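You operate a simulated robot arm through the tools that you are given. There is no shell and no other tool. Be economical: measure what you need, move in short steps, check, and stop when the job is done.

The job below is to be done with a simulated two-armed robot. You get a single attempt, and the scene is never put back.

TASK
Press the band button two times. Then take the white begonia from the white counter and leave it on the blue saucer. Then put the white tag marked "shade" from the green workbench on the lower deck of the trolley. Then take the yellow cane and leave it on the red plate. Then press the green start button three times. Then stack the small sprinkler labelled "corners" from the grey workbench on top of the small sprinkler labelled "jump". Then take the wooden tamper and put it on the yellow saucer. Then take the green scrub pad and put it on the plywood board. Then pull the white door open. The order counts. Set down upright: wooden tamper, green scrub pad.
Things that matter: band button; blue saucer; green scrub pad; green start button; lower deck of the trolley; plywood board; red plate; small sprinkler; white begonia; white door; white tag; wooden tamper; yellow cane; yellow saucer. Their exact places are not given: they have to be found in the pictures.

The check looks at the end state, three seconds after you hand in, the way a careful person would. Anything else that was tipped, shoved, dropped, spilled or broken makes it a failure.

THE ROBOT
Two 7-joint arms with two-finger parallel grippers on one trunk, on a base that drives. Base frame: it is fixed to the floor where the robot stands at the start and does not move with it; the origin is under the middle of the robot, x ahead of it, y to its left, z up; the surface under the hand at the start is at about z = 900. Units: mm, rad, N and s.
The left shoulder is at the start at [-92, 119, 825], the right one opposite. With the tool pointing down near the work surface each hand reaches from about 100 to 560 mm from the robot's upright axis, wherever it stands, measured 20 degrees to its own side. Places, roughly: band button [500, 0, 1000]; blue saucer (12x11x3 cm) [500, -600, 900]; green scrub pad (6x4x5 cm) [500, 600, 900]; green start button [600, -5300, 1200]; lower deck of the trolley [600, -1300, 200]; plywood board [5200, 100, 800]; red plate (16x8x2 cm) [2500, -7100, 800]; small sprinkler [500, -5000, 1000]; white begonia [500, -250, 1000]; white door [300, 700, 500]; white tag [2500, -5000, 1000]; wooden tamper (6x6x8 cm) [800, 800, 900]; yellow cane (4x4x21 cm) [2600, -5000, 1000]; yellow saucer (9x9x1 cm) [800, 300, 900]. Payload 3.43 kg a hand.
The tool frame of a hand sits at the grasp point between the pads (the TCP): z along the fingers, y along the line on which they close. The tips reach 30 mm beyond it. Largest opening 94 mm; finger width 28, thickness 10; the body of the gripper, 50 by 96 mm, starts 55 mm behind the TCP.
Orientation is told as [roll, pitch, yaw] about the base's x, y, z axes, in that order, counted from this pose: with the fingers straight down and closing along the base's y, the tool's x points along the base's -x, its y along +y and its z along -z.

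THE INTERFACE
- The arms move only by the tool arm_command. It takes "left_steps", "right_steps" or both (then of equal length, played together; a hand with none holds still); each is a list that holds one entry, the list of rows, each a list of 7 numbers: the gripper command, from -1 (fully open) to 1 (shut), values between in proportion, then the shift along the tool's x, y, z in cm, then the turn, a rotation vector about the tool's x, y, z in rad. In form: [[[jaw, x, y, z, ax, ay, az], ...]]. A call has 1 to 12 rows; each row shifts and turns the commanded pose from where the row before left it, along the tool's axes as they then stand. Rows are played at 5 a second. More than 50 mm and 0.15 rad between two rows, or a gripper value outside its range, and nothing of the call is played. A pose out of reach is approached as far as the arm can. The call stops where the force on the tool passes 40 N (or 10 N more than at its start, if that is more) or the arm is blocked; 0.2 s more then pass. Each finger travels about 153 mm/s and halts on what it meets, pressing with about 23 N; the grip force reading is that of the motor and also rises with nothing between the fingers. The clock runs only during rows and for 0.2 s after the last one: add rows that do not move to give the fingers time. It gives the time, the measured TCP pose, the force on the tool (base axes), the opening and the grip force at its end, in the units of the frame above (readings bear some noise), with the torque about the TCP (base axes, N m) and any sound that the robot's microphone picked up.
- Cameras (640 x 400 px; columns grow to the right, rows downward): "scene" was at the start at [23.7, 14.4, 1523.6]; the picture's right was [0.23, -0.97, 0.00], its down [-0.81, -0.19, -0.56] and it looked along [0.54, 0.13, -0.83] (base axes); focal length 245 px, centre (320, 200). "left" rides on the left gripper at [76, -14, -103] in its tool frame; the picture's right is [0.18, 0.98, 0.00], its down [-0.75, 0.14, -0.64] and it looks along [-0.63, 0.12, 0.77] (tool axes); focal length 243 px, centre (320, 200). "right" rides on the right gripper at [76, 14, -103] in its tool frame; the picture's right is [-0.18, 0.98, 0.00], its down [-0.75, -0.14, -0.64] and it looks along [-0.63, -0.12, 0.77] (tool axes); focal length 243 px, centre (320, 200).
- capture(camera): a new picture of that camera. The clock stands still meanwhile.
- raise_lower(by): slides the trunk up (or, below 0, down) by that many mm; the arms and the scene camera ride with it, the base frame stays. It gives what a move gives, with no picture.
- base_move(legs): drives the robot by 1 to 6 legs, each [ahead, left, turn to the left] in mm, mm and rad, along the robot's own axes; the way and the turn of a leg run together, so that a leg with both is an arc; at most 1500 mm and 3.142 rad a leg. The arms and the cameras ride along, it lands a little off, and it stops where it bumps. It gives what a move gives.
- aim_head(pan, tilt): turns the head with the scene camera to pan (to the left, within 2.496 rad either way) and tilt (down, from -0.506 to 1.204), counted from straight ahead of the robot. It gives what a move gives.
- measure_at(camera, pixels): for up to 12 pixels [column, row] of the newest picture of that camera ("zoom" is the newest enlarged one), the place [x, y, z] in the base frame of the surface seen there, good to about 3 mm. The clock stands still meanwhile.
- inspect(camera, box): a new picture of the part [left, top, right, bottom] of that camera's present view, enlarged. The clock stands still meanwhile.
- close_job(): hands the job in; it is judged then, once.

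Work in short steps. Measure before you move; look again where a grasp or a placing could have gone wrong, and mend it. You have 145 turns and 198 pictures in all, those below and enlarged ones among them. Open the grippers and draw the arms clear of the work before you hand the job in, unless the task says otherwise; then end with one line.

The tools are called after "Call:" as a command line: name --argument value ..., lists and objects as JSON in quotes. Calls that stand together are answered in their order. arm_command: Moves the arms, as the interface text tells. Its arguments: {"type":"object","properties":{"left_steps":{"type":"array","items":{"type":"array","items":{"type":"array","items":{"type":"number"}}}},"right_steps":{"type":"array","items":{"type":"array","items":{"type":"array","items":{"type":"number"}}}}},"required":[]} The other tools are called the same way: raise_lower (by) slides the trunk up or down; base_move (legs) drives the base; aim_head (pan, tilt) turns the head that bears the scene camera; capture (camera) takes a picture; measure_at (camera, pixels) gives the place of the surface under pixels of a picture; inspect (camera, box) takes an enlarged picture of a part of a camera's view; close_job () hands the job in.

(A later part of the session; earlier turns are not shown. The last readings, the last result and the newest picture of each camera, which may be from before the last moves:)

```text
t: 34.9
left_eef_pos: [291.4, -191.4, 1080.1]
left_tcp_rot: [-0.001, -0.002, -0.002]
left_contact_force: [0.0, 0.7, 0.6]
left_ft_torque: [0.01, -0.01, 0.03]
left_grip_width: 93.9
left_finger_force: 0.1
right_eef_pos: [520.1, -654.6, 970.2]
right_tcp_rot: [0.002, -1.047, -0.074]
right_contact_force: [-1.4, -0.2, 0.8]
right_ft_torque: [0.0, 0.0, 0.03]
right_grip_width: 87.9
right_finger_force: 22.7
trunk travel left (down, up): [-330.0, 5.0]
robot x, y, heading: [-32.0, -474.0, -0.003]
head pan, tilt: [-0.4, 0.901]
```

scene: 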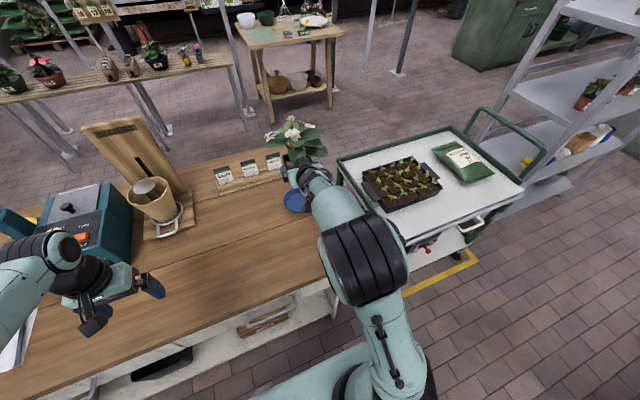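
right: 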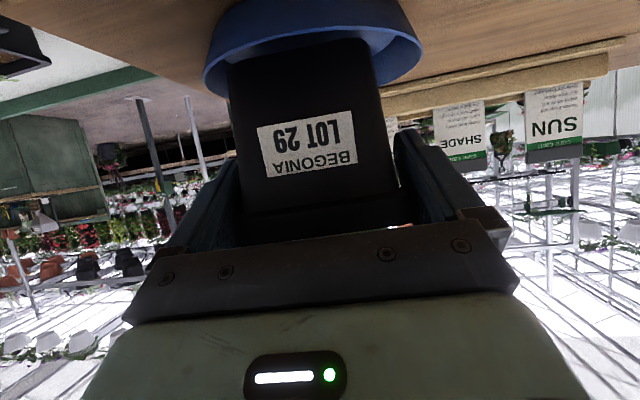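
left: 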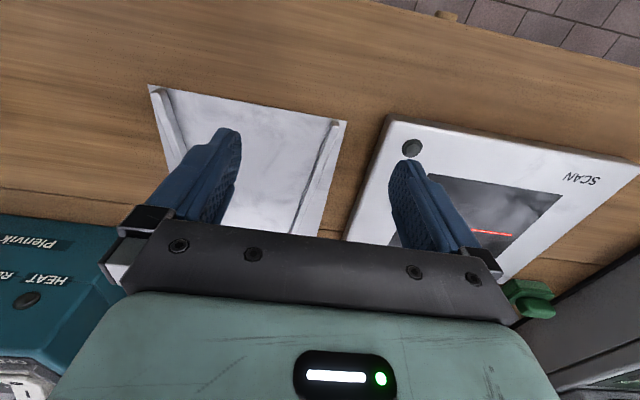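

The weight is gone from the hand (force from −2.2 to +0.8 N), so the pot stands on the saucer. I open and back straight out along the fingers.

Call:
arm_command --right_steps '[[[0.9, 0, 0, 0, 0, 0, 0], [-1, 0, 0, 0, 0, 0, 0], [-1, 0, 0, 0, 0, 0, 0], [-1, 0, 0, -2, 0, 0, 0], [-1, 0, 0, -3, 0, 0, 0], [-1, 0, 0, -4, 0, 0, 0], [-1, 0, 0, -4, 0, 0, 0], [-1, 0, 0, 0, 0, 0, 0]]]'

Call:
capture --camera "right"

Call:
capture --camera "scene"

```text
t: 36.7
left_eef_pos: [292.1, -189.5, 1078.9]
left_tcp_rot: [0.001, 0.002, -0.002]
left_contact_force: [0.4, 0.5, 0.0]
left_ft_torque: [0.03, 0.0, 0.02]
left_grip_width: 94.2
left_finger_force: 0.1
right_eef_pos: [409.2, -647.0, 1036.9]
right_tcp_rot: [0.003, -1.047, -0.073]
right_contact_force: [-0.6, -1.2, 0.1]
right_ft_torque: [-0.01, -0.04, 0.0]
right_grip_width: 94.1
right_finger_force: 0.1
trunk travel left (down, up): [-330.0, 5.0]
robot x, y, heading: [-34.1, -470.7, -0.002]
head pan, tilt: [-0.4, 0.901]
```

```text
165 pictures are left
```

right: 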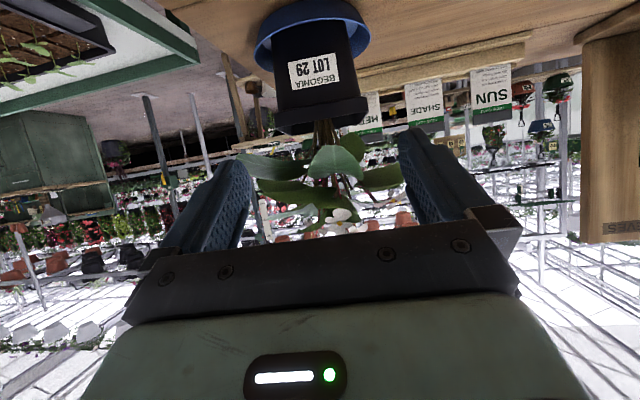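

```text
164 pictures are left
```

scene: 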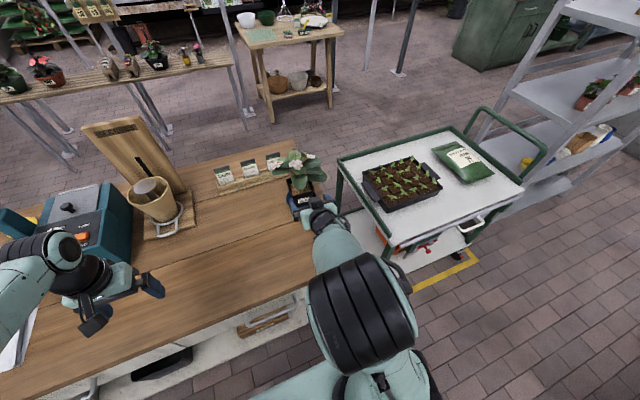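

The begonia stands on the saucer. I back away 350 mm, and look right to find the way toward the green workbench.

Call:
base_move --legs '[[-350, 0, 0], [0, 0, -1.571]]'

Call:
aim_head --pan 0 --tilt 0.35

Call:
capture --camera "scene"

```text
t: 42.9
left_eef_pos: [-108.5, -797.0, 1080.3]
left_tcp_rot: [0.002, 0.0, -1.583]
left_contact_force: [-0.3, 0.0, 0.2]
left_ft_torque: [-0.03, 0.01, 0.02]
left_grip_width: 94.1
left_finger_force: 0.0
right_eef_pos: [-565.7, -909.2, 1036.1]
right_tcp_rot: [0.001, -1.048, -1.651]
right_contact_force: [1.1, 0.0, -0.2]
right_ft_torque: [0.01, -0.01, 0.0]
right_grip_width: 93.8
right_finger_force: 0.1
trunk travel left (down, up): [-330.0, 5.0]
robot x, y, heading: [-385.7, -465.8, -1.576]
head pan, tilt: [-0.4, 0.901]
```

```text
t: 43.8
left_eef_pos: [-108.9, -798.0, 1080.3]
left_tcp_rot: [0.0, -0.001, -1.58]
left_contact_force: [0.3, 0.7, 0.2]
left_ft_torque: [-0.02, -0.02, 0.02]
left_grip_width: 94.1
left_finger_force: 0.0
right_eef_pos: [-564.6, -909.8, 1035.6]
right_tcp_rot: [0.002, -1.046, -1.651]
right_contact_force: [0.0, 0.1, 0.5]
right_ft_torque: [0.04, 0.02, 0.01]
right_grip_width: 93.8
right_finger_force: 0.1
trunk travel left (down, up): [-330.0, 5.0]
robot x, y, heading: [-384.7, -470.0, -1.584]
head pan, tilt: [0.0, 0.351]
```

```text
163 pictures are left
```

scene: 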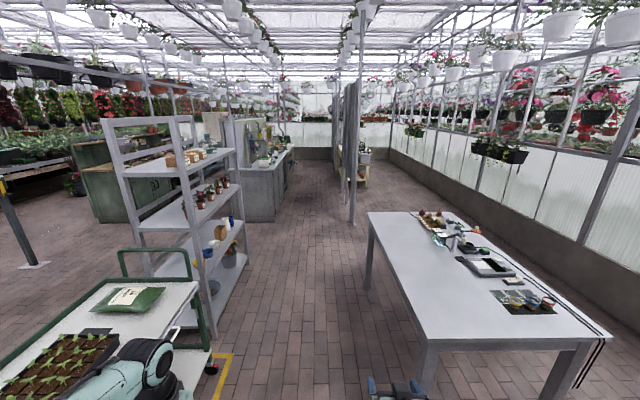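

I see a white table to the right, a grey shelf left, and benches ahead. I measure corridor bounds and bench positions.

Call:
measure_at --camera "scene" --pixels '[[428, 342], [370, 214], [610, 336], [212, 318], [247, 262], [272, 218], [245, 170], [290, 150], [110, 170], [95, 210], [352, 222], [300, 300]]'

Call:
inspect --camera "scene" --box '[60, 110, 400, 240]'

```text
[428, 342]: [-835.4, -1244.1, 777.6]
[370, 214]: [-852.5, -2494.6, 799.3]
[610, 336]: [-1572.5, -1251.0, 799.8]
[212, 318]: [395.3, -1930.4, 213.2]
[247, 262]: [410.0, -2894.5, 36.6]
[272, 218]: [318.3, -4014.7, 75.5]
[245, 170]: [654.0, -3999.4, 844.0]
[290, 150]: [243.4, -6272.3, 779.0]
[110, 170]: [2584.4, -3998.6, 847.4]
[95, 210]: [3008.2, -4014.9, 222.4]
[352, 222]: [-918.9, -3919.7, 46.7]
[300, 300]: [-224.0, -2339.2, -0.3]
```

```text
1.88 times, centred on (230, 175) of scene
```

zoom: 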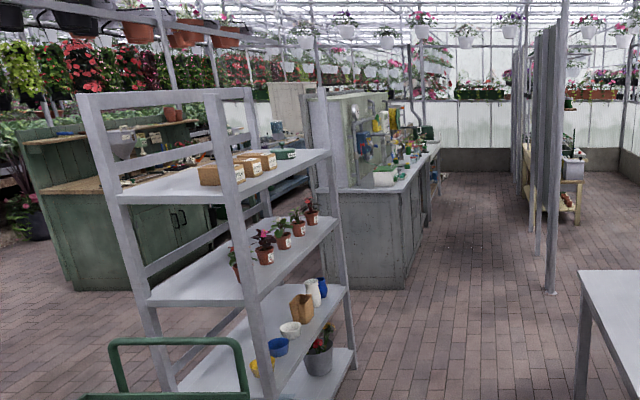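

The corridor is x from −830 to 280. I move to x≈−250, drive 2.98 m along −y, then turn to face +x between shelf and benches.

Call:
base_move --legs '[[0, 130, 0], [1490, 0, 0.01], [1490, 0, 0], [0, 0, 1.571]]'

Call:
capture --camera "scene"

```text
t: 63.5
left_eef_pos: [68.7, -3182.4, 1081.2]
left_tcp_rot: [0.0, -0.001, 0.003]
left_contact_force: [-0.3, 0.0, -0.2]
left_ft_torque: [-0.02, -0.03, 0.03]
left_grip_width: 94.1
left_finger_force: 0.0
right_eef_pos: [186.7, -3638.3, 1035.8]
right_tcp_rot: [0.003, -1.048, -0.066]
right_contact_force: [-1.2, 0.2, -0.3]
right_ft_torque: [0.02, 0.02, 0.04]
right_grip_width: 93.9
right_finger_force: 0.0
trunk travel left (down, up): [-330.0, 5.0]
robot x, y, heading: [-255.4, -3461.1, 0.006]
head pan, tilt: [0.0, 0.351]
```

```text
161 pictures are left
```

scene: 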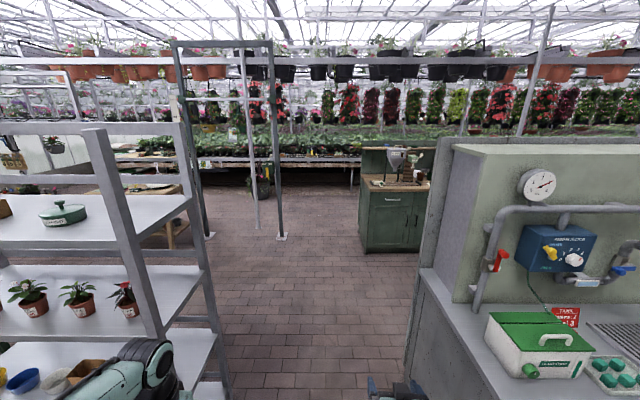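

The green bench is ahead at (395,200). I measure the passage.

Call:
measure_at --camera "scene" --pixels '[[365, 248], [418, 248], [405, 188], [372, 182], [282, 236], [210, 235], [208, 330], [412, 330], [440, 160], [320, 300], [258, 226]]'

Call:
inspect --camera "scene" --box '[340, 130, 450, 260]'

```text
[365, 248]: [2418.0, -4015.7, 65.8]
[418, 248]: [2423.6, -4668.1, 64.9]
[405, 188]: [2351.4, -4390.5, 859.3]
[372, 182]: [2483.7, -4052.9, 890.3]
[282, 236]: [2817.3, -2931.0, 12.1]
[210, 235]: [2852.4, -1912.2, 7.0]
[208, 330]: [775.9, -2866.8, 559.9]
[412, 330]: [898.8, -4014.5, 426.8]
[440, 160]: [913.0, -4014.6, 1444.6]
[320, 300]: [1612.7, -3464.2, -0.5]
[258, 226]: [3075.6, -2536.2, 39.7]
```

```text
3.08 times, centred on (395, 195) of scene
```

zoom: 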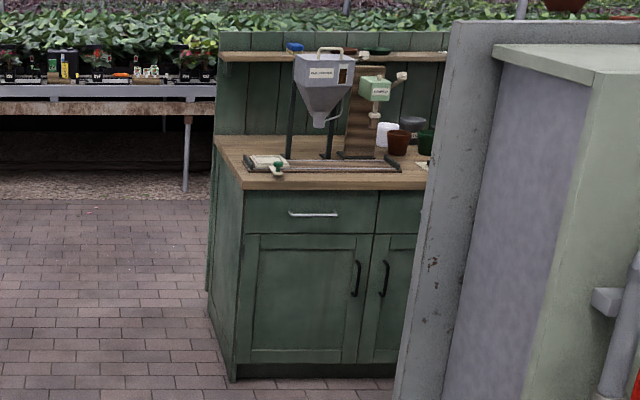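

Bench front edge at x≈2350, top about z 890. I drive 1.9 m ahead into the aisle, then look right.

Call:
base_move --legs '[[1300, 0, 0], [600, 0, 0]]'

Call:
aim_head --pan -0.9 --tilt 0.45

Call:
capture --camera "scene"

```text
t: 73.0
left_eef_pos: [1980.4, -3189.1, 1079.2]
left_tcp_rot: [-0.001, 0.002, -0.006]
left_contact_force: [-0.2, 0.1, 0.4]
left_ft_torque: [0.0, -0.01, -0.03]
left_grip_width: 94.1
left_finger_force: 0.0
right_eef_pos: [2093.4, -3645.4, 1036.9]
right_tcp_rot: [0.001, -1.048, -0.076]
right_contact_force: [-0.4, -0.1, 0.1]
right_ft_torque: [0.03, 0.0, -0.03]
right_grip_width: 93.7
right_finger_force: 0.0
trunk travel left (down, up): [-330.0, 5.0]
robot x, y, heading: [1649.8, -3466.9, -0.005]
head pan, tilt: [0.0, 0.351]
```

```text
t: 74.2
left_eef_pos: [1979.6, -3188.5, 1079.7]
left_tcp_rot: [0.002, -0.002, -0.005]
left_contact_force: [-0.5, 0.3, -0.2]
left_ft_torque: [0.02, -0.01, -0.02]
left_grip_width: 94.0
left_finger_force: 0.0
right_eef_pos: [2093.4, -3644.9, 1036.0]
right_tcp_rot: [0.002, -1.047, -0.075]
right_contact_force: [-0.7, 0.5, 0.6]
right_ft_torque: [0.02, 0.01, -0.02]
right_grip_width: 94.0
right_finger_force: 0.0
trunk travel left (down, up): [-330.0, 5.0]
robot x, y, heading: [1650.6, -3463.1, -0.0]
head pan, tilt: [-0.901, 0.45]
```

```text
159 pictures are left
```

scene: 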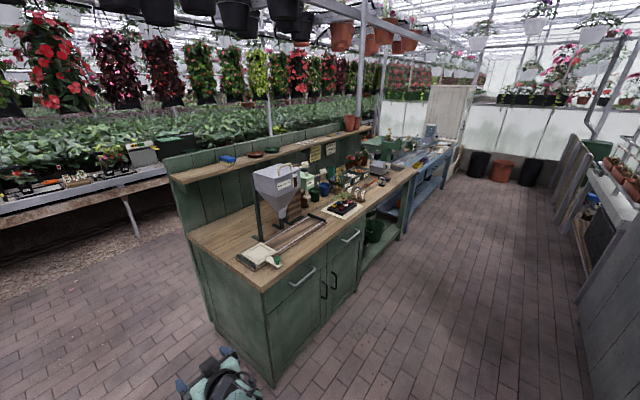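

The aisle is free. I strafe right 1.45 m to stand before the bench near y≈−4900, then look at the bench top.

Call:
base_move --legs '[[0, -1450, 0]]'

Call:
aim_head --pan 0 --tilt 0.6

Call:
capture --camera "scene"

```text
t: 87.0
left_eef_pos: [1966.6, -4631.1, 1079.3]
left_tcp_rot: [0.0, 0.001, -0.018]
left_contact_force: [-0.3, 0.7, 0.0]
left_ft_torque: [0.01, 0.0, -0.02]
left_grip_width: 94.0
left_finger_force: 0.0
right_eef_pos: [2076.1, -5089.1, 1036.3]
right_tcp_rot: [0.001, -1.047, -0.088]
right_contact_force: [0.2, -0.5, 0.4]
right_ft_torque: [0.01, 0.03, 0.0]
right_grip_width: 94.1
right_finger_force: 0.1
trunk travel left (down, up): [-330.0, 5.0]
robot x, y, heading: [1635.5, -4904.4, -0.019]
head pan, tilt: [-0.901, 0.45]
```

```text
t: 88.2
left_eef_pos: [1965.9, -4631.0, 1080.4]
left_tcp_rot: [0.0, 0.0, -0.017]
left_contact_force: [1.0, 0.1, 0.5]
left_ft_torque: [0.0, -0.02, 0.01]
left_grip_width: 94.0
left_finger_force: 0.0
right_eef_pos: [2075.9, -5088.0, 1036.2]
right_tcp_rot: [0.002, -1.047, -0.089]
right_contact_force: [0.0, -0.4, -0.6]
right_ft_torque: [0.03, 0.0, 0.01]
right_grip_width: 94.1
right_finger_force: 0.1
trunk travel left (down, up): [-330.0, 5.0]
robot x, y, heading: [1635.4, -4905.0, -0.016]
head pan, tilt: [0.0, 0.6]
```

```text
158 pictures are left
```

scene: 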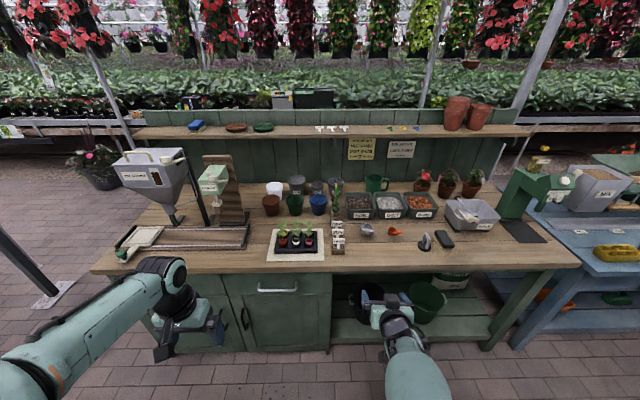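

There is plenty on this bench; I enlarge the middle part to find the tags and the yellow cane.

Call:
inspect --camera "scene" --box '[250, 170, 390, 270]'

Call:
inspect --camera "scene" --box '[370, 170, 530, 270]'

Call:
inspect --camera "scene" --box '[180, 100, 440, 220]'

```text
4.00 times, centred on (320, 220) of scene
```

zoom: 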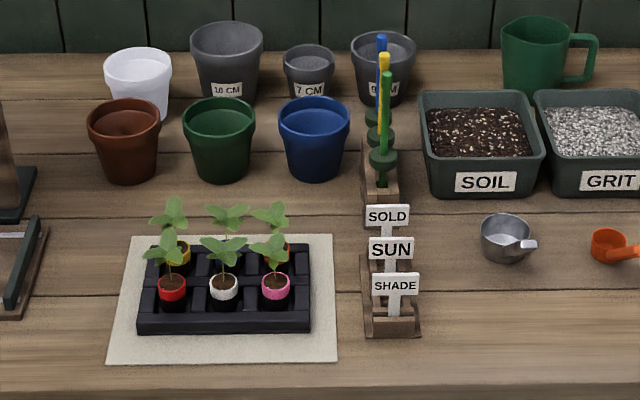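

```text
4.00 times, centred on (450, 220) of scene
```

zoom: 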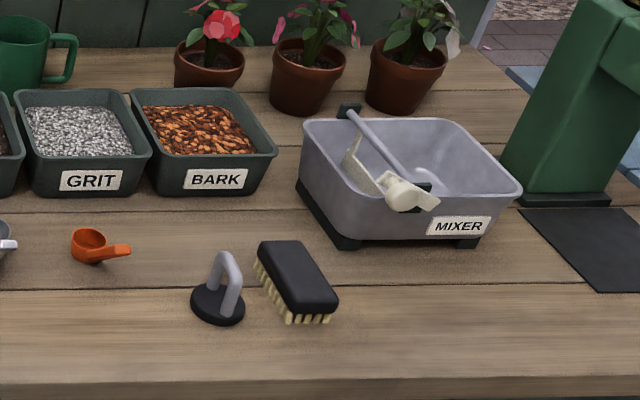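

```text
2.46 times, centred on (310, 160) of scene
```

zoom: 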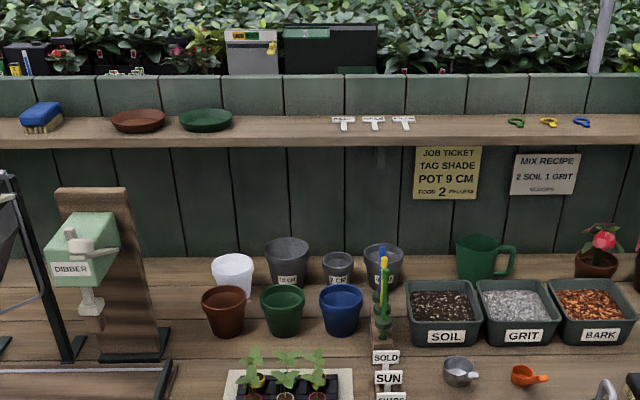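

The tag rack holds SOLD, SUN, SHADE (front) and behind it the cane rack with green, yellow, blue canes. I take a tight enlargement of them and measure.

Call:
inspect --camera "scene" --box '[316, 174, 364, 260]'

```text
4.65 times, centred on (340, 217) of scene
```

zoom: 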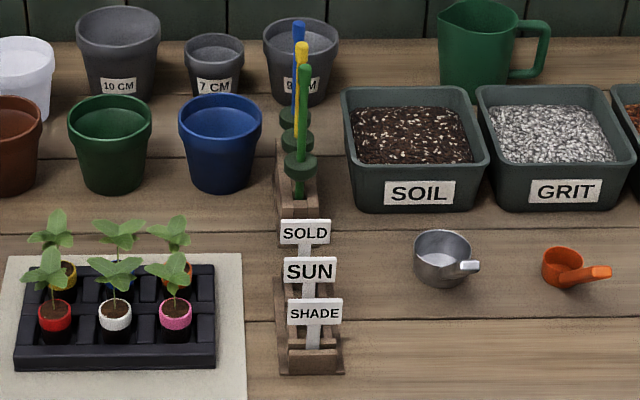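

Call:
measure_at --camera "zoom" --pixels '[[291, 313], [338, 312], [315, 302], [315, 322], [312, 340], [310, 270], [305, 233], [312, 358], [302, 75], [301, 172], [303, 50], [298, 195]]'

```text
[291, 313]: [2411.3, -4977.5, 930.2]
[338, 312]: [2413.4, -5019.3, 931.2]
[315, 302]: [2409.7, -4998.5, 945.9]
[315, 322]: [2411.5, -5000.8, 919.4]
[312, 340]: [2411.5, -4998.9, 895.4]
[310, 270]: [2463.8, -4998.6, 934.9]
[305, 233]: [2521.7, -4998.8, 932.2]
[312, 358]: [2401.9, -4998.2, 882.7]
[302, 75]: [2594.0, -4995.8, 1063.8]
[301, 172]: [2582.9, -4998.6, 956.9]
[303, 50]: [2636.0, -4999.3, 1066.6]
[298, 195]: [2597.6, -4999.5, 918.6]
```

SHADE tag: plate at x 2411, y −4975…−5022, z 918–947, next tag 53 mm behind it. I untilt the right hand to vertical and lift it back first.

Call:
arm_command --right_steps '[[[-1, 0, 0, -4, 0, 0.131, 0], [-1, 0, 0, -4, 0, 0.131, 0], [-1, 0, 0, -4, 0, 0.131, 0], [-1, 0, 0, 0, 0, 0.131, 0], [-1, 0, 0, 0, 0, 0.131, 0], [-1, 0, 0, 0, 0, 0.131, 0], [-1, 0, 0, 0, 0, 0.131, 0], [-1, 0, 0, 0, 0, 0.13, 0], [-1, 0, 0, 0, 0, 0, -0.15], [-1, 0, 0, 0, 0, 0, -0.15], [-1, 0, 0, 0, 0, 0, -0.15], [-1, 0, 0, 0, 0, 0, -0.15]]]'

Call:
arm_command --right_steps '[[[-1, 0, 0, 0, 0, 0, -0.15], [-1, 0, 0, 0, 0, 0, -0.15], [-1, 0, 0, 0, 0, 0, -0.15], [-1, 0, 0, 0, 0, 0, -0.15], [-1, 0, 0, 0, 0, 0, -0.15], [-1, 0, 0, 0, 0, 0, -0.15], [-1, 0, 0, 0, 0, 0, -0.15], [-1, 0, 0, 0, 0, 0, -0.01], [-1, 0, 0, 0, 0, 0, 0]]]'

```text
t: 90.8
left_eef_pos: [1965.9, -4629.7, 1081.1]
left_tcp_rot: [0.001, 0.0, -0.017]
left_contact_force: [-1.0, 0.2, -0.9]
left_ft_torque: [0.0, 0.0, 0.0]
left_grip_width: 94.0
left_finger_force: 0.1
right_eef_pos: [1980.4, -5080.4, 1109.2]
right_tcp_rot: [0.001, 0.001, 0.515]
right_contact_force: [0.6, -1.0, 0.5]
right_ft_torque: [-0.02, 0.01, -0.01]
right_grip_width: 93.9
right_finger_force: 0.1
trunk travel left (down, up): [-330.0, 5.0]
robot x, y, heading: [1637.4, -4907.4, -0.017]
head pan, tilt: [0.0, 0.6]
```

```text
t: 92.8
left_eef_pos: [1966.5, -4630.3, 1079.6]
left_tcp_rot: [0.001, 0.002, -0.019]
left_contact_force: [-0.1, 0.3, -0.6]
left_ft_torque: [-0.02, -0.03, 0.0]
left_grip_width: 94.1
left_finger_force: 0.0
right_eef_pos: [1982.1, -5079.6, 1109.1]
right_tcp_rot: [0.0, -0.001, 1.573]
right_contact_force: [-0.1, 0.9, -0.7]
right_ft_torque: [-0.03, 0.02, 0.0]
right_grip_width: 94.0
right_finger_force: 0.0
trunk travel left (down, up): [-330.0, 5.0]
robot x, y, heading: [1636.1, -4908.2, -0.014]
head pan, tilt: [0.0, 0.6]
```

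Hand is vertical, closing along x. Now drive ahead 320 and left 80 mm toward the tag.

Call:
base_move --legs '[[320, 84, 0]]'

Call:
capture --camera "right"

Call:
capture --camera "scene"

```text
t: 95.0
left_eef_pos: [2290.0, -4551.1, 1080.1]
left_tcp_rot: [0.0, 0.001, -0.015]
left_contact_force: [-0.2, 0.1, -0.2]
left_ft_torque: [0.0, -0.04, -0.01]
left_grip_width: 93.9
left_finger_force: 0.2
right_eef_pos: [2302.5, -5001.5, 1108.3]
right_tcp_rot: [0.001, 0.002, 1.571]
right_contact_force: [-0.4, 0.3, -0.3]
right_ft_torque: [0.04, 0.01, -0.02]
right_grip_width: 94.1
right_finger_force: 0.0
trunk travel left (down, up): [-330.0, 5.0]
robot x, y, heading: [1956.2, -4825.4, -0.018]
head pan, tilt: [0.0, 0.6]
```

```text
153 pictures are left
```

right: 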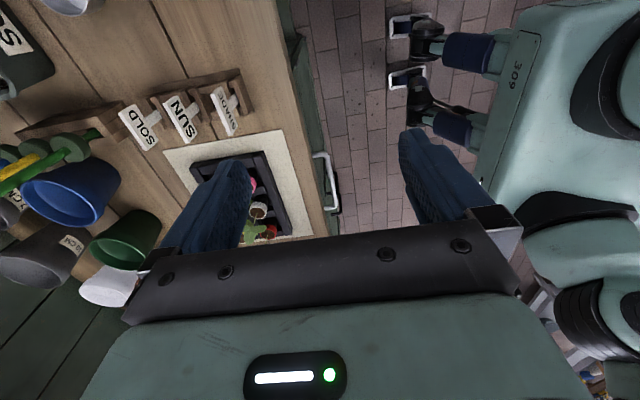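

```text
152 pictures are left
```

scene: 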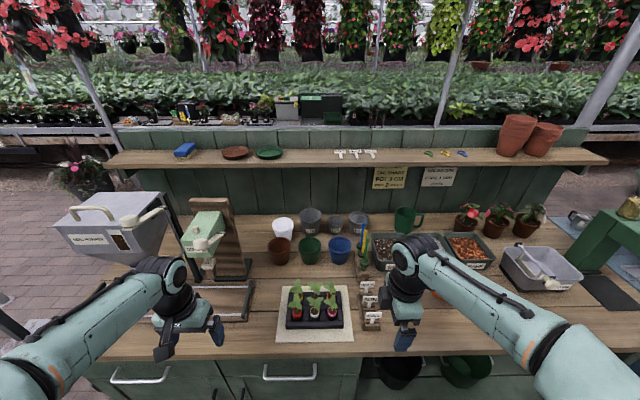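

The rack is in view of both cameras. I move above the SHADE tag at z 1000 with the jaw about 50 mm open.

Call:
arm_command --right_steps '[[[-0.06, -0.1, -3.6, 0, 0, 0, 0], [-0.06, -0.1, -3.6, 0, 0, 0, 0], [-0.06, -0.1, -3.6, 0, 0, 0, 0], [-0.06, 0, 0, 4, 0, 0, 0], [-0.06, 0, 0, 4, 0, 0, 0], [-0.06, 0, 0, 1, 0, 0, 0], [-0.06, 0, 0, 0, 0, 0, 0]]]'

Call:
capture --camera "right"

Call:
inspect --camera "scene" --box '[330, 230, 450, 340]'

```text
t: 96.6
left_eef_pos: [2289.0, -4551.8, 1080.9]
left_tcp_rot: [0.0, -0.001, -0.016]
left_contact_force: [-0.6, 0.6, 0.3]
left_ft_torque: [0.04, 0.02, 0.01]
left_grip_width: 94.0
left_finger_force: 0.0
right_eef_pos: [2412.6, -4998.3, 1019.2]
right_tcp_rot: [0.0, 0.001, 1.572]
right_contact_force: [-0.4, 0.4, -0.5]
right_ft_torque: [-0.03, 0.0, -0.02]
right_grip_width: 49.8
right_finger_force: 0.0
trunk travel left (down, up): [-330.0, 5.0]
robot x, y, heading: [1956.9, -4829.0, -0.016]
head pan, tilt: [0.0, 0.6]
```

```text
151 pictures are left
```

right: 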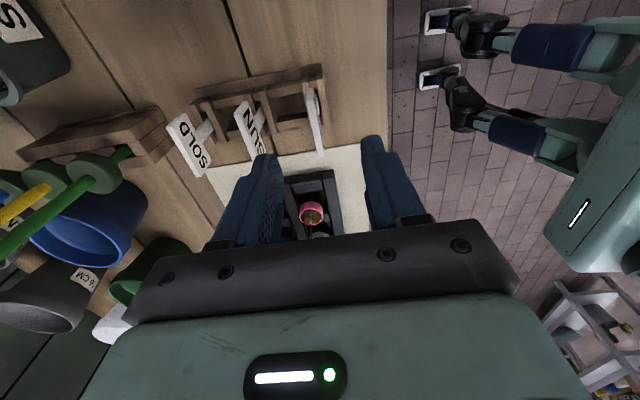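

```text
3.64 times, centred on (390, 285) of scene
```

zoom: 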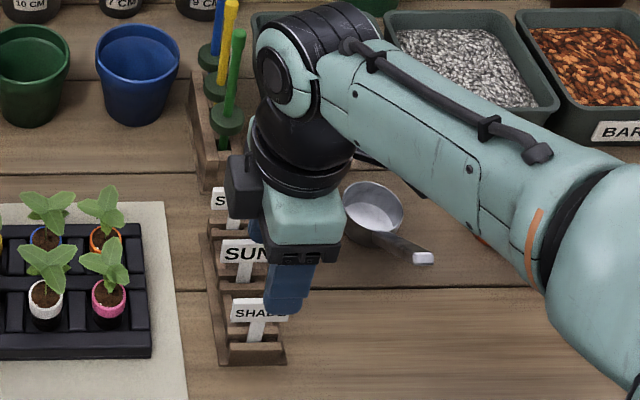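

The tag is seen edge-on at (315,120) in the right view. I measure it to confirm alignment.

Call:
measure_at --camera "right" --pixels '[[314, 105], [316, 120], [319, 140], [320, 150], [311, 90]]'

```text
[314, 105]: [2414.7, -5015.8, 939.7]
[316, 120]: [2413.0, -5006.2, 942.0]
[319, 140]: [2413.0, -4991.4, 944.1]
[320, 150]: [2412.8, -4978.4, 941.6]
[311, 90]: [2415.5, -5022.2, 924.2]
```

Aligned. I descend to TCP z 933 and close on the tag plate.

Call:
arm_command --right_steps '[[[-0.06, 0.1, 0, 4, 0, 0, 0], [-0.06, 0, 0, 3.5, 0, 0, 0], [-0.06, 0, 0, 1.1, 0, 0, 0], [-0.06, 0, 0, 0, 0, 0, 0], [1, 0, 0, 0, 0, 0, 0], [1, 0, 0, 0, 0, 0, 0], [1, 0, 0, 0, 0, 0, 0]]]'

Call:
capture --camera "right"

```text
t: 98.2
left_eef_pos: [2289.1, -4552.7, 1079.4]
left_tcp_rot: [0.0, 0.001, -0.015]
left_contact_force: [-0.4, 0.0, 0.1]
left_ft_torque: [-0.02, 0.03, -0.01]
left_grip_width: 93.8
left_finger_force: 0.1
right_eef_pos: [2412.9, -4998.8, 933.1]
right_tcp_rot: [0.0, 0.0, 1.573]
right_contact_force: [1.6, 0.6, 0.2]
right_ft_torque: [0.02, -0.1, -0.03]
right_grip_width: 8.0
right_finger_force: 23.0
trunk travel left (down, up): [-330.0, 5.0]
robot x, y, heading: [1956.1, -4829.6, -0.016]
head pan, tilt: [0.0, 0.6]
```

```text
149 pictures are left
```

right: 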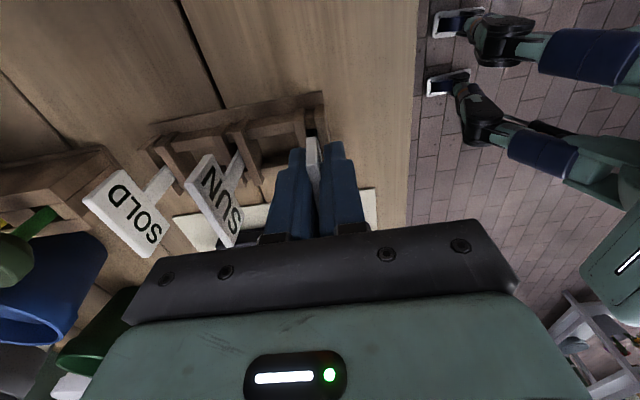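

Tag held (8 mm). I lift it straight up.

Call:
arm_command --right_steps '[[[1, 0, 0, -2, 0, 0, 0], [1, 0, 0, -4, 0, 0, 0], [1, 0, 0, -4, 0, 0, 0], [1, 0, 0, -4, 0, 0, 0], [1, 0, 0, -3, 0, 0, 0], [1, 0, 0, 0, 0, 0, 0]]]'

Call:
capture --camera "right"

Call:
inspect --camera "scene" --box '[330, 230, 450, 340]'

```text
t: 99.6
left_eef_pos: [2287.9, -4552.7, 1079.9]
left_tcp_rot: [0.0, 0.0, -0.017]
left_contact_force: [-0.3, 0.5, 0.1]
left_ft_torque: [0.04, -0.01, 0.01]
left_grip_width: 94.1
left_finger_force: 0.1
right_eef_pos: [2412.1, -4997.9, 1105.0]
right_tcp_rot: [0.001, 0.0, 1.574]
right_contact_force: [-0.2, 0.2, -0.9]
right_ft_torque: [-0.03, -0.04, 0.01]
right_grip_width: 8.1
right_finger_force: 23.0
trunk travel left (down, up): [-330.0, 5.0]
robot x, y, heading: [1957.2, -4827.3, -0.015]
head pan, tilt: [0.0, 0.6]
```

```text
148 pictures are left
```

right: 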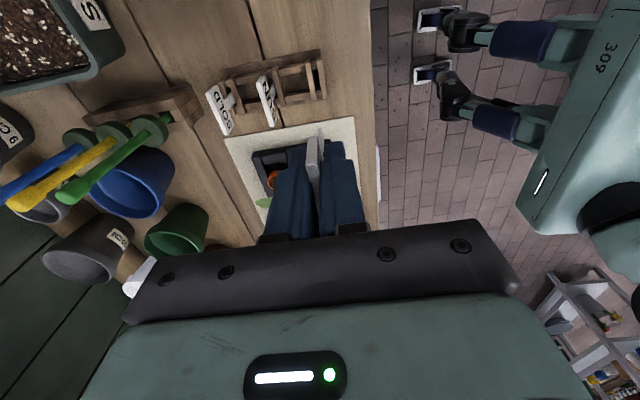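

```text
3.64 times, centred on (390, 285) of scene
```

zoom: 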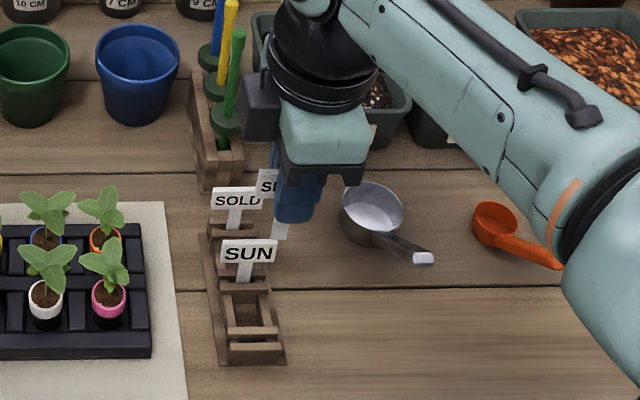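

Tag secured. I draw the hand in by 10 cm, and drive back around to the corridor before the trolley.

Call:
arm_command --right_steps '[[[1, 0, 4, 0, 0, 0, 0], [1, 0, 4, 0, 0, 0, 0], [1, 0, 4, 0, 0, 0, 0]]]'

Call:
base_move --legs '[[-320, 0, 0.016], [0, 1380, 0], [-1000, 0, 0], [-970, 0, 0], [0, 1080, 0], [0, 1070, 0]]'

Call:
aim_head --pan 0 --tilt 0.8

Call:
capture --camera "scene"

```text
t: 100.4
left_eef_pos: [2288.0, -4551.1, 1079.7]
left_tcp_rot: [0.001, -0.003, -0.016]
left_contact_force: [0.5, 0.7, -0.3]
left_ft_torque: [0.0, -0.02, -0.01]
left_grip_width: 94.1
left_finger_force: 0.0
right_eef_pos: [2289.4, -4998.9, 1104.1]
right_tcp_rot: [0.0, -0.001, 1.573]
right_contact_force: [0.3, -0.5, 0.1]
right_ft_torque: [0.01, 0.02, -0.01]
right_grip_width: 8.2
right_finger_force: 23.2
trunk travel left (down, up): [-330.0, 5.0]
robot x, y, heading: [1959.9, -4824.8, -0.014]
head pan, tilt: [0.0, 0.6]
```

```text
t: 142.7
left_eef_pos: [-12.9, -1022.2, 1080.3]
left_tcp_rot: [-0.001, 0.001, -0.013]
left_contact_force: [-0.7, 0.3, 0.5]
left_ft_torque: [-0.03, 0.0, -0.01]
left_grip_width: 93.8
left_finger_force: 0.0
right_eef_pos: [-9.0, -1469.8, 1103.9]
right_tcp_rot: [0.0, -0.001, 1.577]
right_contact_force: [-0.7, -0.9, 0.7]
right_ft_torque: [-0.02, -0.02, 0.03]
right_grip_width: 8.1
right_finger_force: 22.7
trunk travel left (down, up): [-330.0, 5.0]
robot x, y, heading: [-343.1, -1297.9, -0.014]
head pan, tilt: [0.0, 0.6]
```

```text
t: 143.4
left_eef_pos: [-13.0, -1021.9, 1080.4]
left_tcp_rot: [0.0, 0.001, -0.015]
left_contact_force: [0.3, 0.4, -0.2]
left_ft_torque: [-0.01, 0.0, 0.0]
left_grip_width: 94.1
left_finger_force: 0.1
right_eef_pos: [-10.1, -1469.5, 1104.0]
right_tcp_rot: [0.0, -0.001, 1.577]
right_contact_force: [0.5, -0.3, -0.3]
right_ft_torque: [0.03, -0.02, 0.01]
right_grip_width: 8.0
right_finger_force: 23.0
trunk travel left (down, up): [-330.0, 5.0]
robot x, y, heading: [-342.3, -1299.3, -0.014]
head pan, tilt: [0.0, 0.799]
```

```text
146 pictures are left
```

scene: 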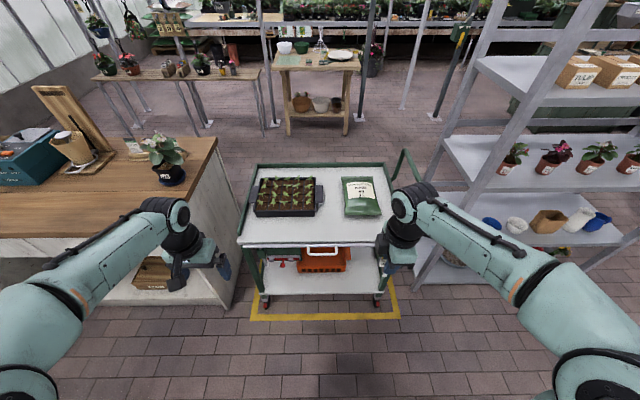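

The trolley is straight ahead; its lower deck shows beneath, at rows 250–290. I measure it closely.

Call:
inspect --camera "scene" --box '[230, 225, 410, 325]'

Call:
measure_at --camera "zoom" --pixels '[[110, 225], [520, 220], [320, 230], [465, 165], [450, 190], [415, 130], [330, 155], [322, 88], [130, 100], [490, 100], [190, 180], [250, 220]]'

```text
3.56 times, centred on (320, 275) of scene
```

zoom: 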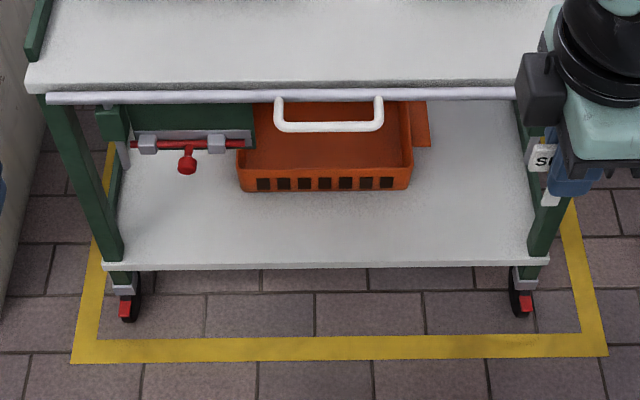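

```text
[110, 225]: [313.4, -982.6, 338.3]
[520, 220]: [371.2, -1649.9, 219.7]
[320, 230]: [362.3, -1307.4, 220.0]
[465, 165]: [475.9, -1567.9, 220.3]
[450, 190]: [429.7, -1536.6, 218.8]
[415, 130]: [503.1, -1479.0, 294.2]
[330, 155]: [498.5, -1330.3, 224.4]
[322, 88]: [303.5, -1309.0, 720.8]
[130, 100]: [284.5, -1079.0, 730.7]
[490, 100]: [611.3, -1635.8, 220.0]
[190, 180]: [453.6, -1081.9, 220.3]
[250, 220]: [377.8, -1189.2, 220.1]
```

Deck z = 220, free strip in front of the crate and free area around y −1540. I lower the trunk fully, then tilt the hand to point forward.

Call:
raise_lower --by -330

Call:
arm_command --right_steps '[[[1, 0, 0, 0, 0.15, 0, 0], [1, 0, 0, 0, 0.15, 0, 0], [1, 0, 0, 0, 0.15, 0, 0], [1, 0, 0, 0, 0.15, 0, 0], [1, 0, 0, 0, 0.15, 0, 0], [1, 0, 0, 0, 0.15, 0, 0], [1, 0, 0, 0, 0.15, 0, 0], [1, 0, 0, 0, 0, 0, 0]]]'

Call:
capture --camera "scene"

```text
t: 146.7
left_eef_pos: [-12.2, -1021.9, 750.3]
left_tcp_rot: [0.0, -0.002, -0.014]
left_contact_force: [0.9, -1.2, -0.3]
left_ft_torque: [0.0, 0.02, -0.01]
left_grip_width: 94.1
left_finger_force: 0.2
right_eef_pos: [-9.6, -1469.9, 773.5]
right_tcp_rot: [-0.001, -0.001, 1.575]
right_contact_force: [0.0, 0.1, 0.3]
right_ft_torque: [-0.04, 0.0, 0.0]
right_grip_width: 8.2
right_finger_force: 23.2
trunk travel left (down, up): [0.0, 335.0]
robot x, y, heading: [-342.2, -1299.0, -0.013]
head pan, tilt: [0.0, 0.799]
```

```text
t: 148.5
left_eef_pos: [-11.5, -1022.2, 751.3]
left_tcp_rot: [-0.001, 0.0, -0.013]
left_contact_force: [-0.7, -0.6, 0.4]
left_ft_torque: [-0.01, 0.0, 0.01]
left_grip_width: 94.2
left_finger_force: 0.0
right_eef_pos: [-10.2, -1469.5, 774.2]
right_tcp_rot: [-1.048, -0.002, 1.574]
right_contact_force: [0.2, 0.3, -0.2]
right_ft_torque: [0.03, -0.03, -0.01]
right_grip_width: 8.0
right_finger_force: 23.4
trunk travel left (down, up): [0.0, 335.0]
robot x, y, heading: [-343.2, -1297.2, -0.019]
head pan, tilt: [0.0, 0.799]
```

```text
144 pictures are left
```

scene: 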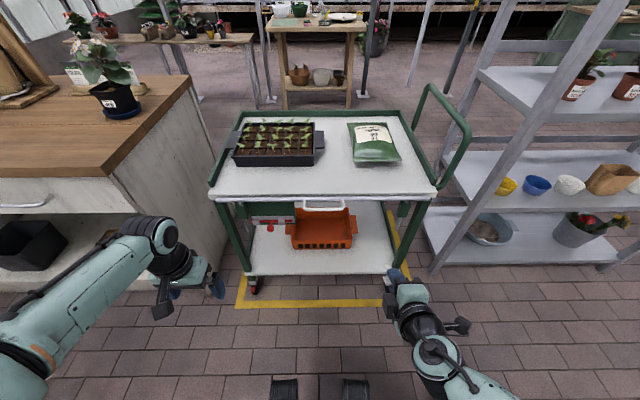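

Now I lower the pointing-forward hand to z≈305 in front of the trolley.

Call:
arm_command --right_steps '[[[1, 0.5, 3.17, 3.06, 0, 0, 0], [1, 0.5, 3.17, 3.06, 0, 0, 0], [1, 0.5, 3.17, 3.06, 0, 0, 0], [1, 0.5, 3.17, 3.06, 0, 0, 0], [1, 0.5, 3.17, 3.06, 0, 0, 0], [1, 0.5, 3.17, 3.06, 0, 0, 0], [1, 0.5, 3.17, 3.06, 0, 0, 0], [1, 0.5, 3.17, 3.06, 0, 0, 0], [1, 0.5, 3.17, 3.06, 0, 0, 0], [1, 0.5, 3.17, 3.06, 0, 0, 0], [1, 0.5, 3.17, 3.06, 0, 0, 0], [1, 0, 0, 0, 0, 0, 0]]]'

Call:
capture --camera "scene"

Call:
capture --camera "right"

```text
t: 151.1
left_eef_pos: [-12.1, -1023.1, 750.2]
left_tcp_rot: [0.001, 0.0, -0.013]
left_contact_force: [0.1, -0.5, 0.0]
left_ft_torque: [-0.02, 0.0, -0.02]
left_grip_width: 93.9
left_finger_force: 0.1
right_eef_pos: [46.2, -1495.0, 547.6]
right_tcp_rot: [-1.049, 0.001, 1.577]
right_contact_force: [-0.2, 0.1, -0.8]
right_ft_torque: [0.04, 0.01, 0.0]
right_grip_width: 7.9
right_finger_force: 23.5
right hand out of reach, approached as far as the arm can: row 3, 6, 7, 8, 9, 10, 11
trunk travel left (down, up): [0.0, 335.0]
robot x, y, heading: [-345.4, -1296.1, -0.01]
head pan, tilt: [0.0, 0.799]
```

```text
143 pictures are left
```

scene: 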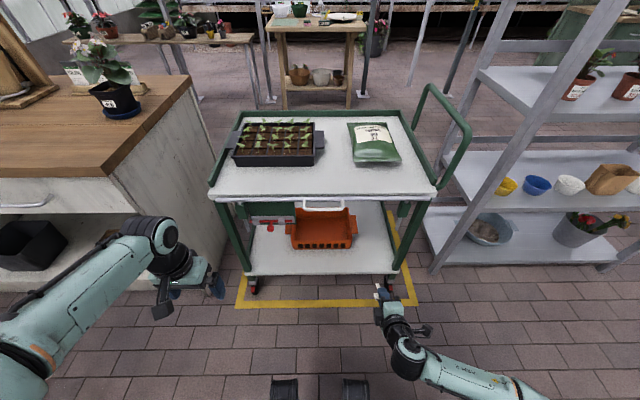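

```text
142 pictures are left
```

right: 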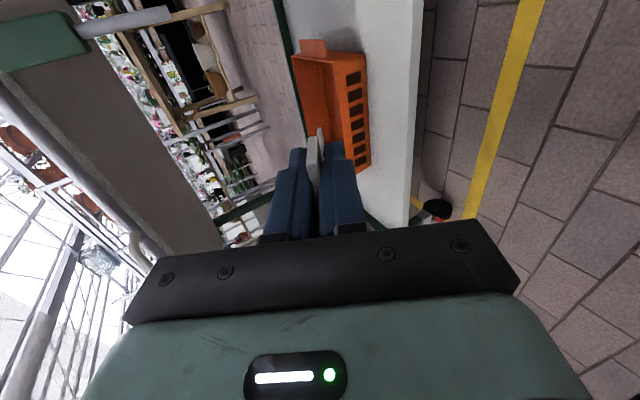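

Low and close is out of reach; I try extending forward to x≈215 first, then lowering.

Call:
arm_command --right_steps '[[[1, 0.75, -2.1, 3.68, 0, 0, 0], [1, 0.75, -2.1, 3.68, 0, 0, 0], [1, 0.75, -2.1, 3.68, 0, 0, 0], [1, 0.75, -2.1, 3.68, 0, 0, 0], [1, 0, 3.6, 2.08, 0, 0, 0], [1, 0, 3.6, 2.08, 0, 0, 0], [1, 0, 3.6, 2.08, 0, 0, 0], [1, 0, 3.6, 2.08, 0, 0, 0], [1, 0, 3.6, 2.08, 0, 0, 0], [1, 0, 3.6, 2.08, 0, 0, 0], [1, 0, 0, 0, 0, 0, 0]]]'

Call:
capture --camera "scene"

```text
t: 153.5
left_eef_pos: [-12.0, -1022.4, 748.9]
left_tcp_rot: [-0.001, 0.0, -0.015]
left_contact_force: [-0.9, 0.3, -0.2]
left_ft_torque: [0.0, 0.0, -0.01]
left_grip_width: 93.8
left_finger_force: 0.0
right_eef_pos: [217.0, -1524.7, 464.5]
right_tcp_rot: [-1.048, 0.002, 1.576]
right_contact_force: [-0.4, -0.3, -0.2]
right_ft_torque: [-0.03, -0.02, 0.03]
right_grip_width: 8.0
right_finger_force: 23.6
right hand out of reach, approached as far as the arm can: row 7, 8, 9, 10
trunk travel left (down, up): [0.0, 335.0]
robot x, y, heading: [-343.3, -1294.1, -0.017]
head pan, tilt: [0.0, 0.799]
```

```text
141 pictures are left
```

scene: 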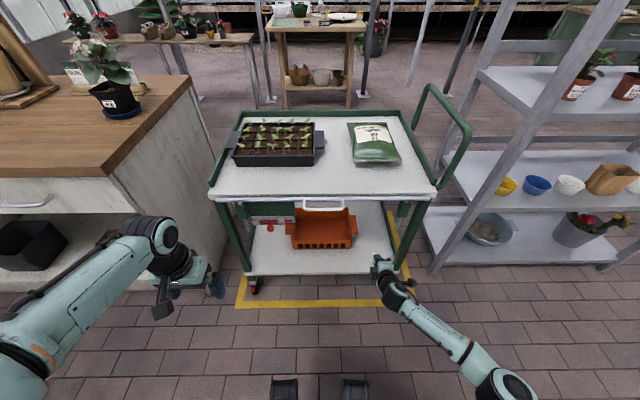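

Tilt limits the depth, so I reduce the tilt to about 26° and lower further.

Call:
arm_command --right_steps '[[[1, 0, 0, 0, -0.15, 0, 0], [1, 0, 0, 0, -0.15, 0, 0], [1, 0, 0, 0, -0.15, 0, 0], [1, 0, 0, 0, -0.15, 0, 0], [1, 0, 1.73, 3.6, 0, 0, 0], [1, 0, 1.73, 3.6, 0, 0, 0], [1, 0, 1.73, 3.6, 0, 0, 0], [1, 0, 0.87, 1.8, 0, 0, 0], [1, 0, 0, 0, 0, 0, 0]]]'

Call:
capture --camera "scene"

```text
t: 155.5
left_eef_pos: [-11.2, -1020.8, 750.2]
left_tcp_rot: [0.0, 0.001, -0.014]
left_contact_force: [0.7, 0.0, 0.3]
left_ft_torque: [-0.02, 0.01, 0.02]
left_grip_width: 94.0
left_finger_force: 0.1
right_eef_pos: [216.5, -1523.9, 325.5]
right_tcp_rot: [-0.451, 0.001, 1.577]
right_contact_force: [0.6, -0.5, 0.5]
right_ft_torque: [-0.02, -0.03, 0.01]
right_grip_width: 8.1
right_finger_force: 23.3
trunk travel left (down, up): [0.0, 335.0]
robot x, y, heading: [-342.7, -1297.3, -0.018]
head pan, tilt: [0.0, 0.799]
```

```text
140 pictures are left
```

scene: 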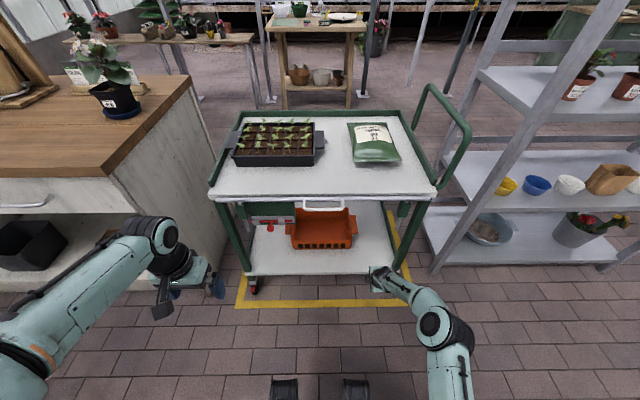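

Good: z 325. Now I drive forward 170 mm so the hand comes over the lower deck.

Call:
base_move --legs '[[165, 0, 0]]'

Call:
capture --camera "scene"

Call:
capture --camera "right"

```text
t: 156.9
left_eef_pos: [153.0, -1023.6, 750.1]
left_tcp_rot: [0.0, -0.001, -0.014]
left_contact_force: [0.2, -0.9, -0.8]
left_ft_torque: [0.0, 0.0, 0.0]
left_grip_width: 94.1
left_finger_force: 0.1
right_eef_pos: [382.3, -1527.1, 324.4]
right_tcp_rot: [-0.45, 0.0, 1.577]
right_contact_force: [0.2, -0.4, -0.5]
right_ft_torque: [-0.01, 0.0, 0.01]
right_grip_width: 8.2
right_finger_force: 22.8
trunk travel left (down, up): [0.0, 335.0]
robot x, y, heading: [-177.9, -1302.0, -0.018]
head pan, tilt: [0.0, 0.799]
```

```text
139 pictures are left
```

scene: 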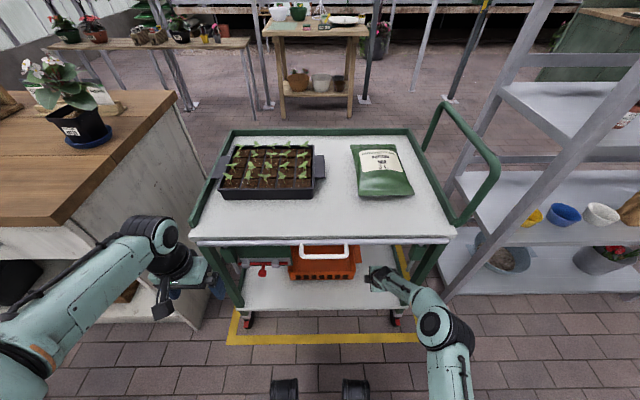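

```text
138 pictures are left
```

right: 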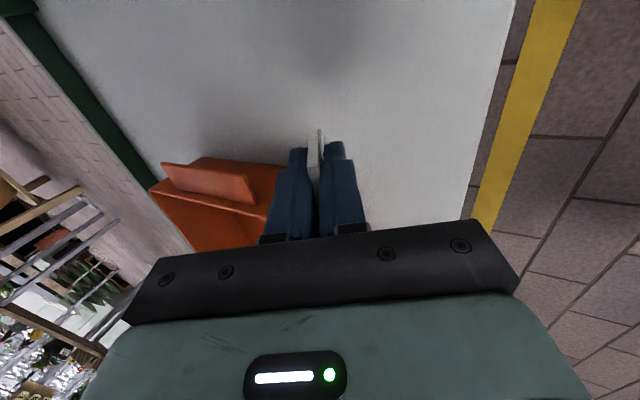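

The hand is above free deck next to the crate. I lower until the tag's stem touches.

Call:
arm_command --right_steps '[[[1, 0, 0.87, 1.8, 0, 0, 0], [1, 0, 0.65, 1.35, 0, 0, 0], [1, 0, 0.22, 0.45, 0, 0, 0], [1, 0, 0.22, 0.45, 0, 0, 0], [1, 0, 0, 0, 0, 0, 0]]]'

Call:
capture --camera "right"

```text
t: 158.1
left_eef_pos: [151.9, -1023.6, 751.0]
left_tcp_rot: [0.0, -0.002, -0.014]
left_contact_force: [-1.1, 0.2, -0.5]
left_ft_torque: [0.0, -0.01, -0.04]
left_grip_width: 93.9
left_finger_force: 0.1
right_eef_pos: [381.1, -1526.7, 282.6]
right_tcp_rot: [-0.454, 0.001, 1.576]
right_contact_force: [-9.0, -0.7, 20.6]
right_ft_torque: [0.06, -0.11, 0.0]
right_grip_width: 8.2
right_finger_force: 23.2
trunk travel left (down, up): [0.0, 335.0]
robot x, y, heading: [-176.1, -1299.0, -0.015]
head pan, tilt: [0.0, 0.799]
```

```text
137 pictures are left
```

right: 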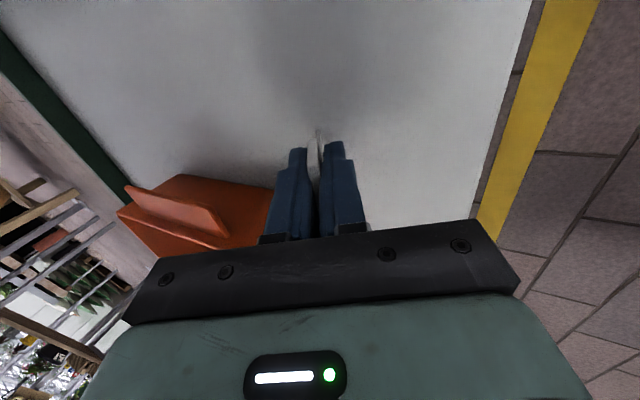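

Stem contact felt (20 N). To let the tag fall inward, I raise 2 cm, stand the hand upright with slight forward lean, shift 2 cm right and touch down again.

Call:
arm_command --right_steps '[[[1, 1.0, -0.87, -1.8, 0, 0, 0], [1, 1.0, 0, 0, -0.14, 0, 0], [1, 0, 0, 0, -0.14, 0, 0], [1, 0, 0, 0, -0.14, 0, 0], [1, 0, 0, 0, -0.14, 0, 0], [1, 0, 0, 0, 0, 0, 0]]]'

Call:
capture --camera "right"

```text
t: 159.5
left_eef_pos: [153.4, -1024.0, 749.6]
left_tcp_rot: [-0.001, 0.0, -0.014]
left_contact_force: [0.3, 0.1, 1.0]
left_ft_torque: [0.02, 0.02, 0.01]
left_grip_width: 94.2
left_finger_force: 0.0
right_eef_pos: [312.4, -1547.4, 300.8]
right_tcp_rot: [0.113, -0.003, 1.577]
right_contact_force: [8.9, 13.2, 1.1]
right_ft_torque: [-1.71, 0.92, 0.93]
right_grip_width: 8.3
right_finger_force: 23.4
right hand out of reach, approached as far as the arm can: row 3, 4, 5
trunk travel left (down, up): [0.0, 335.0]
robot x, y, heading: [-176.7, -1303.1, -0.018]
head pan, tilt: [0.0, 0.799]
```

```text
136 pictures are left
```

right: 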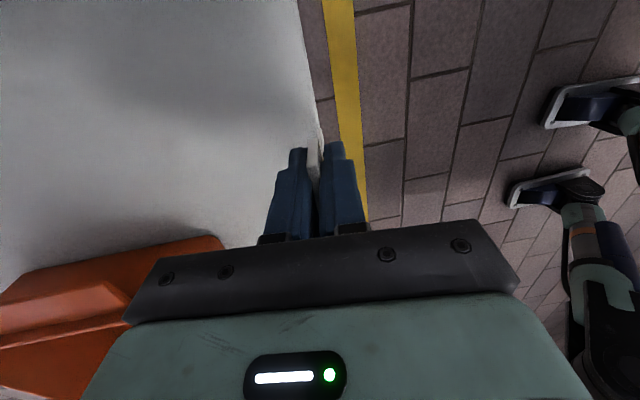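

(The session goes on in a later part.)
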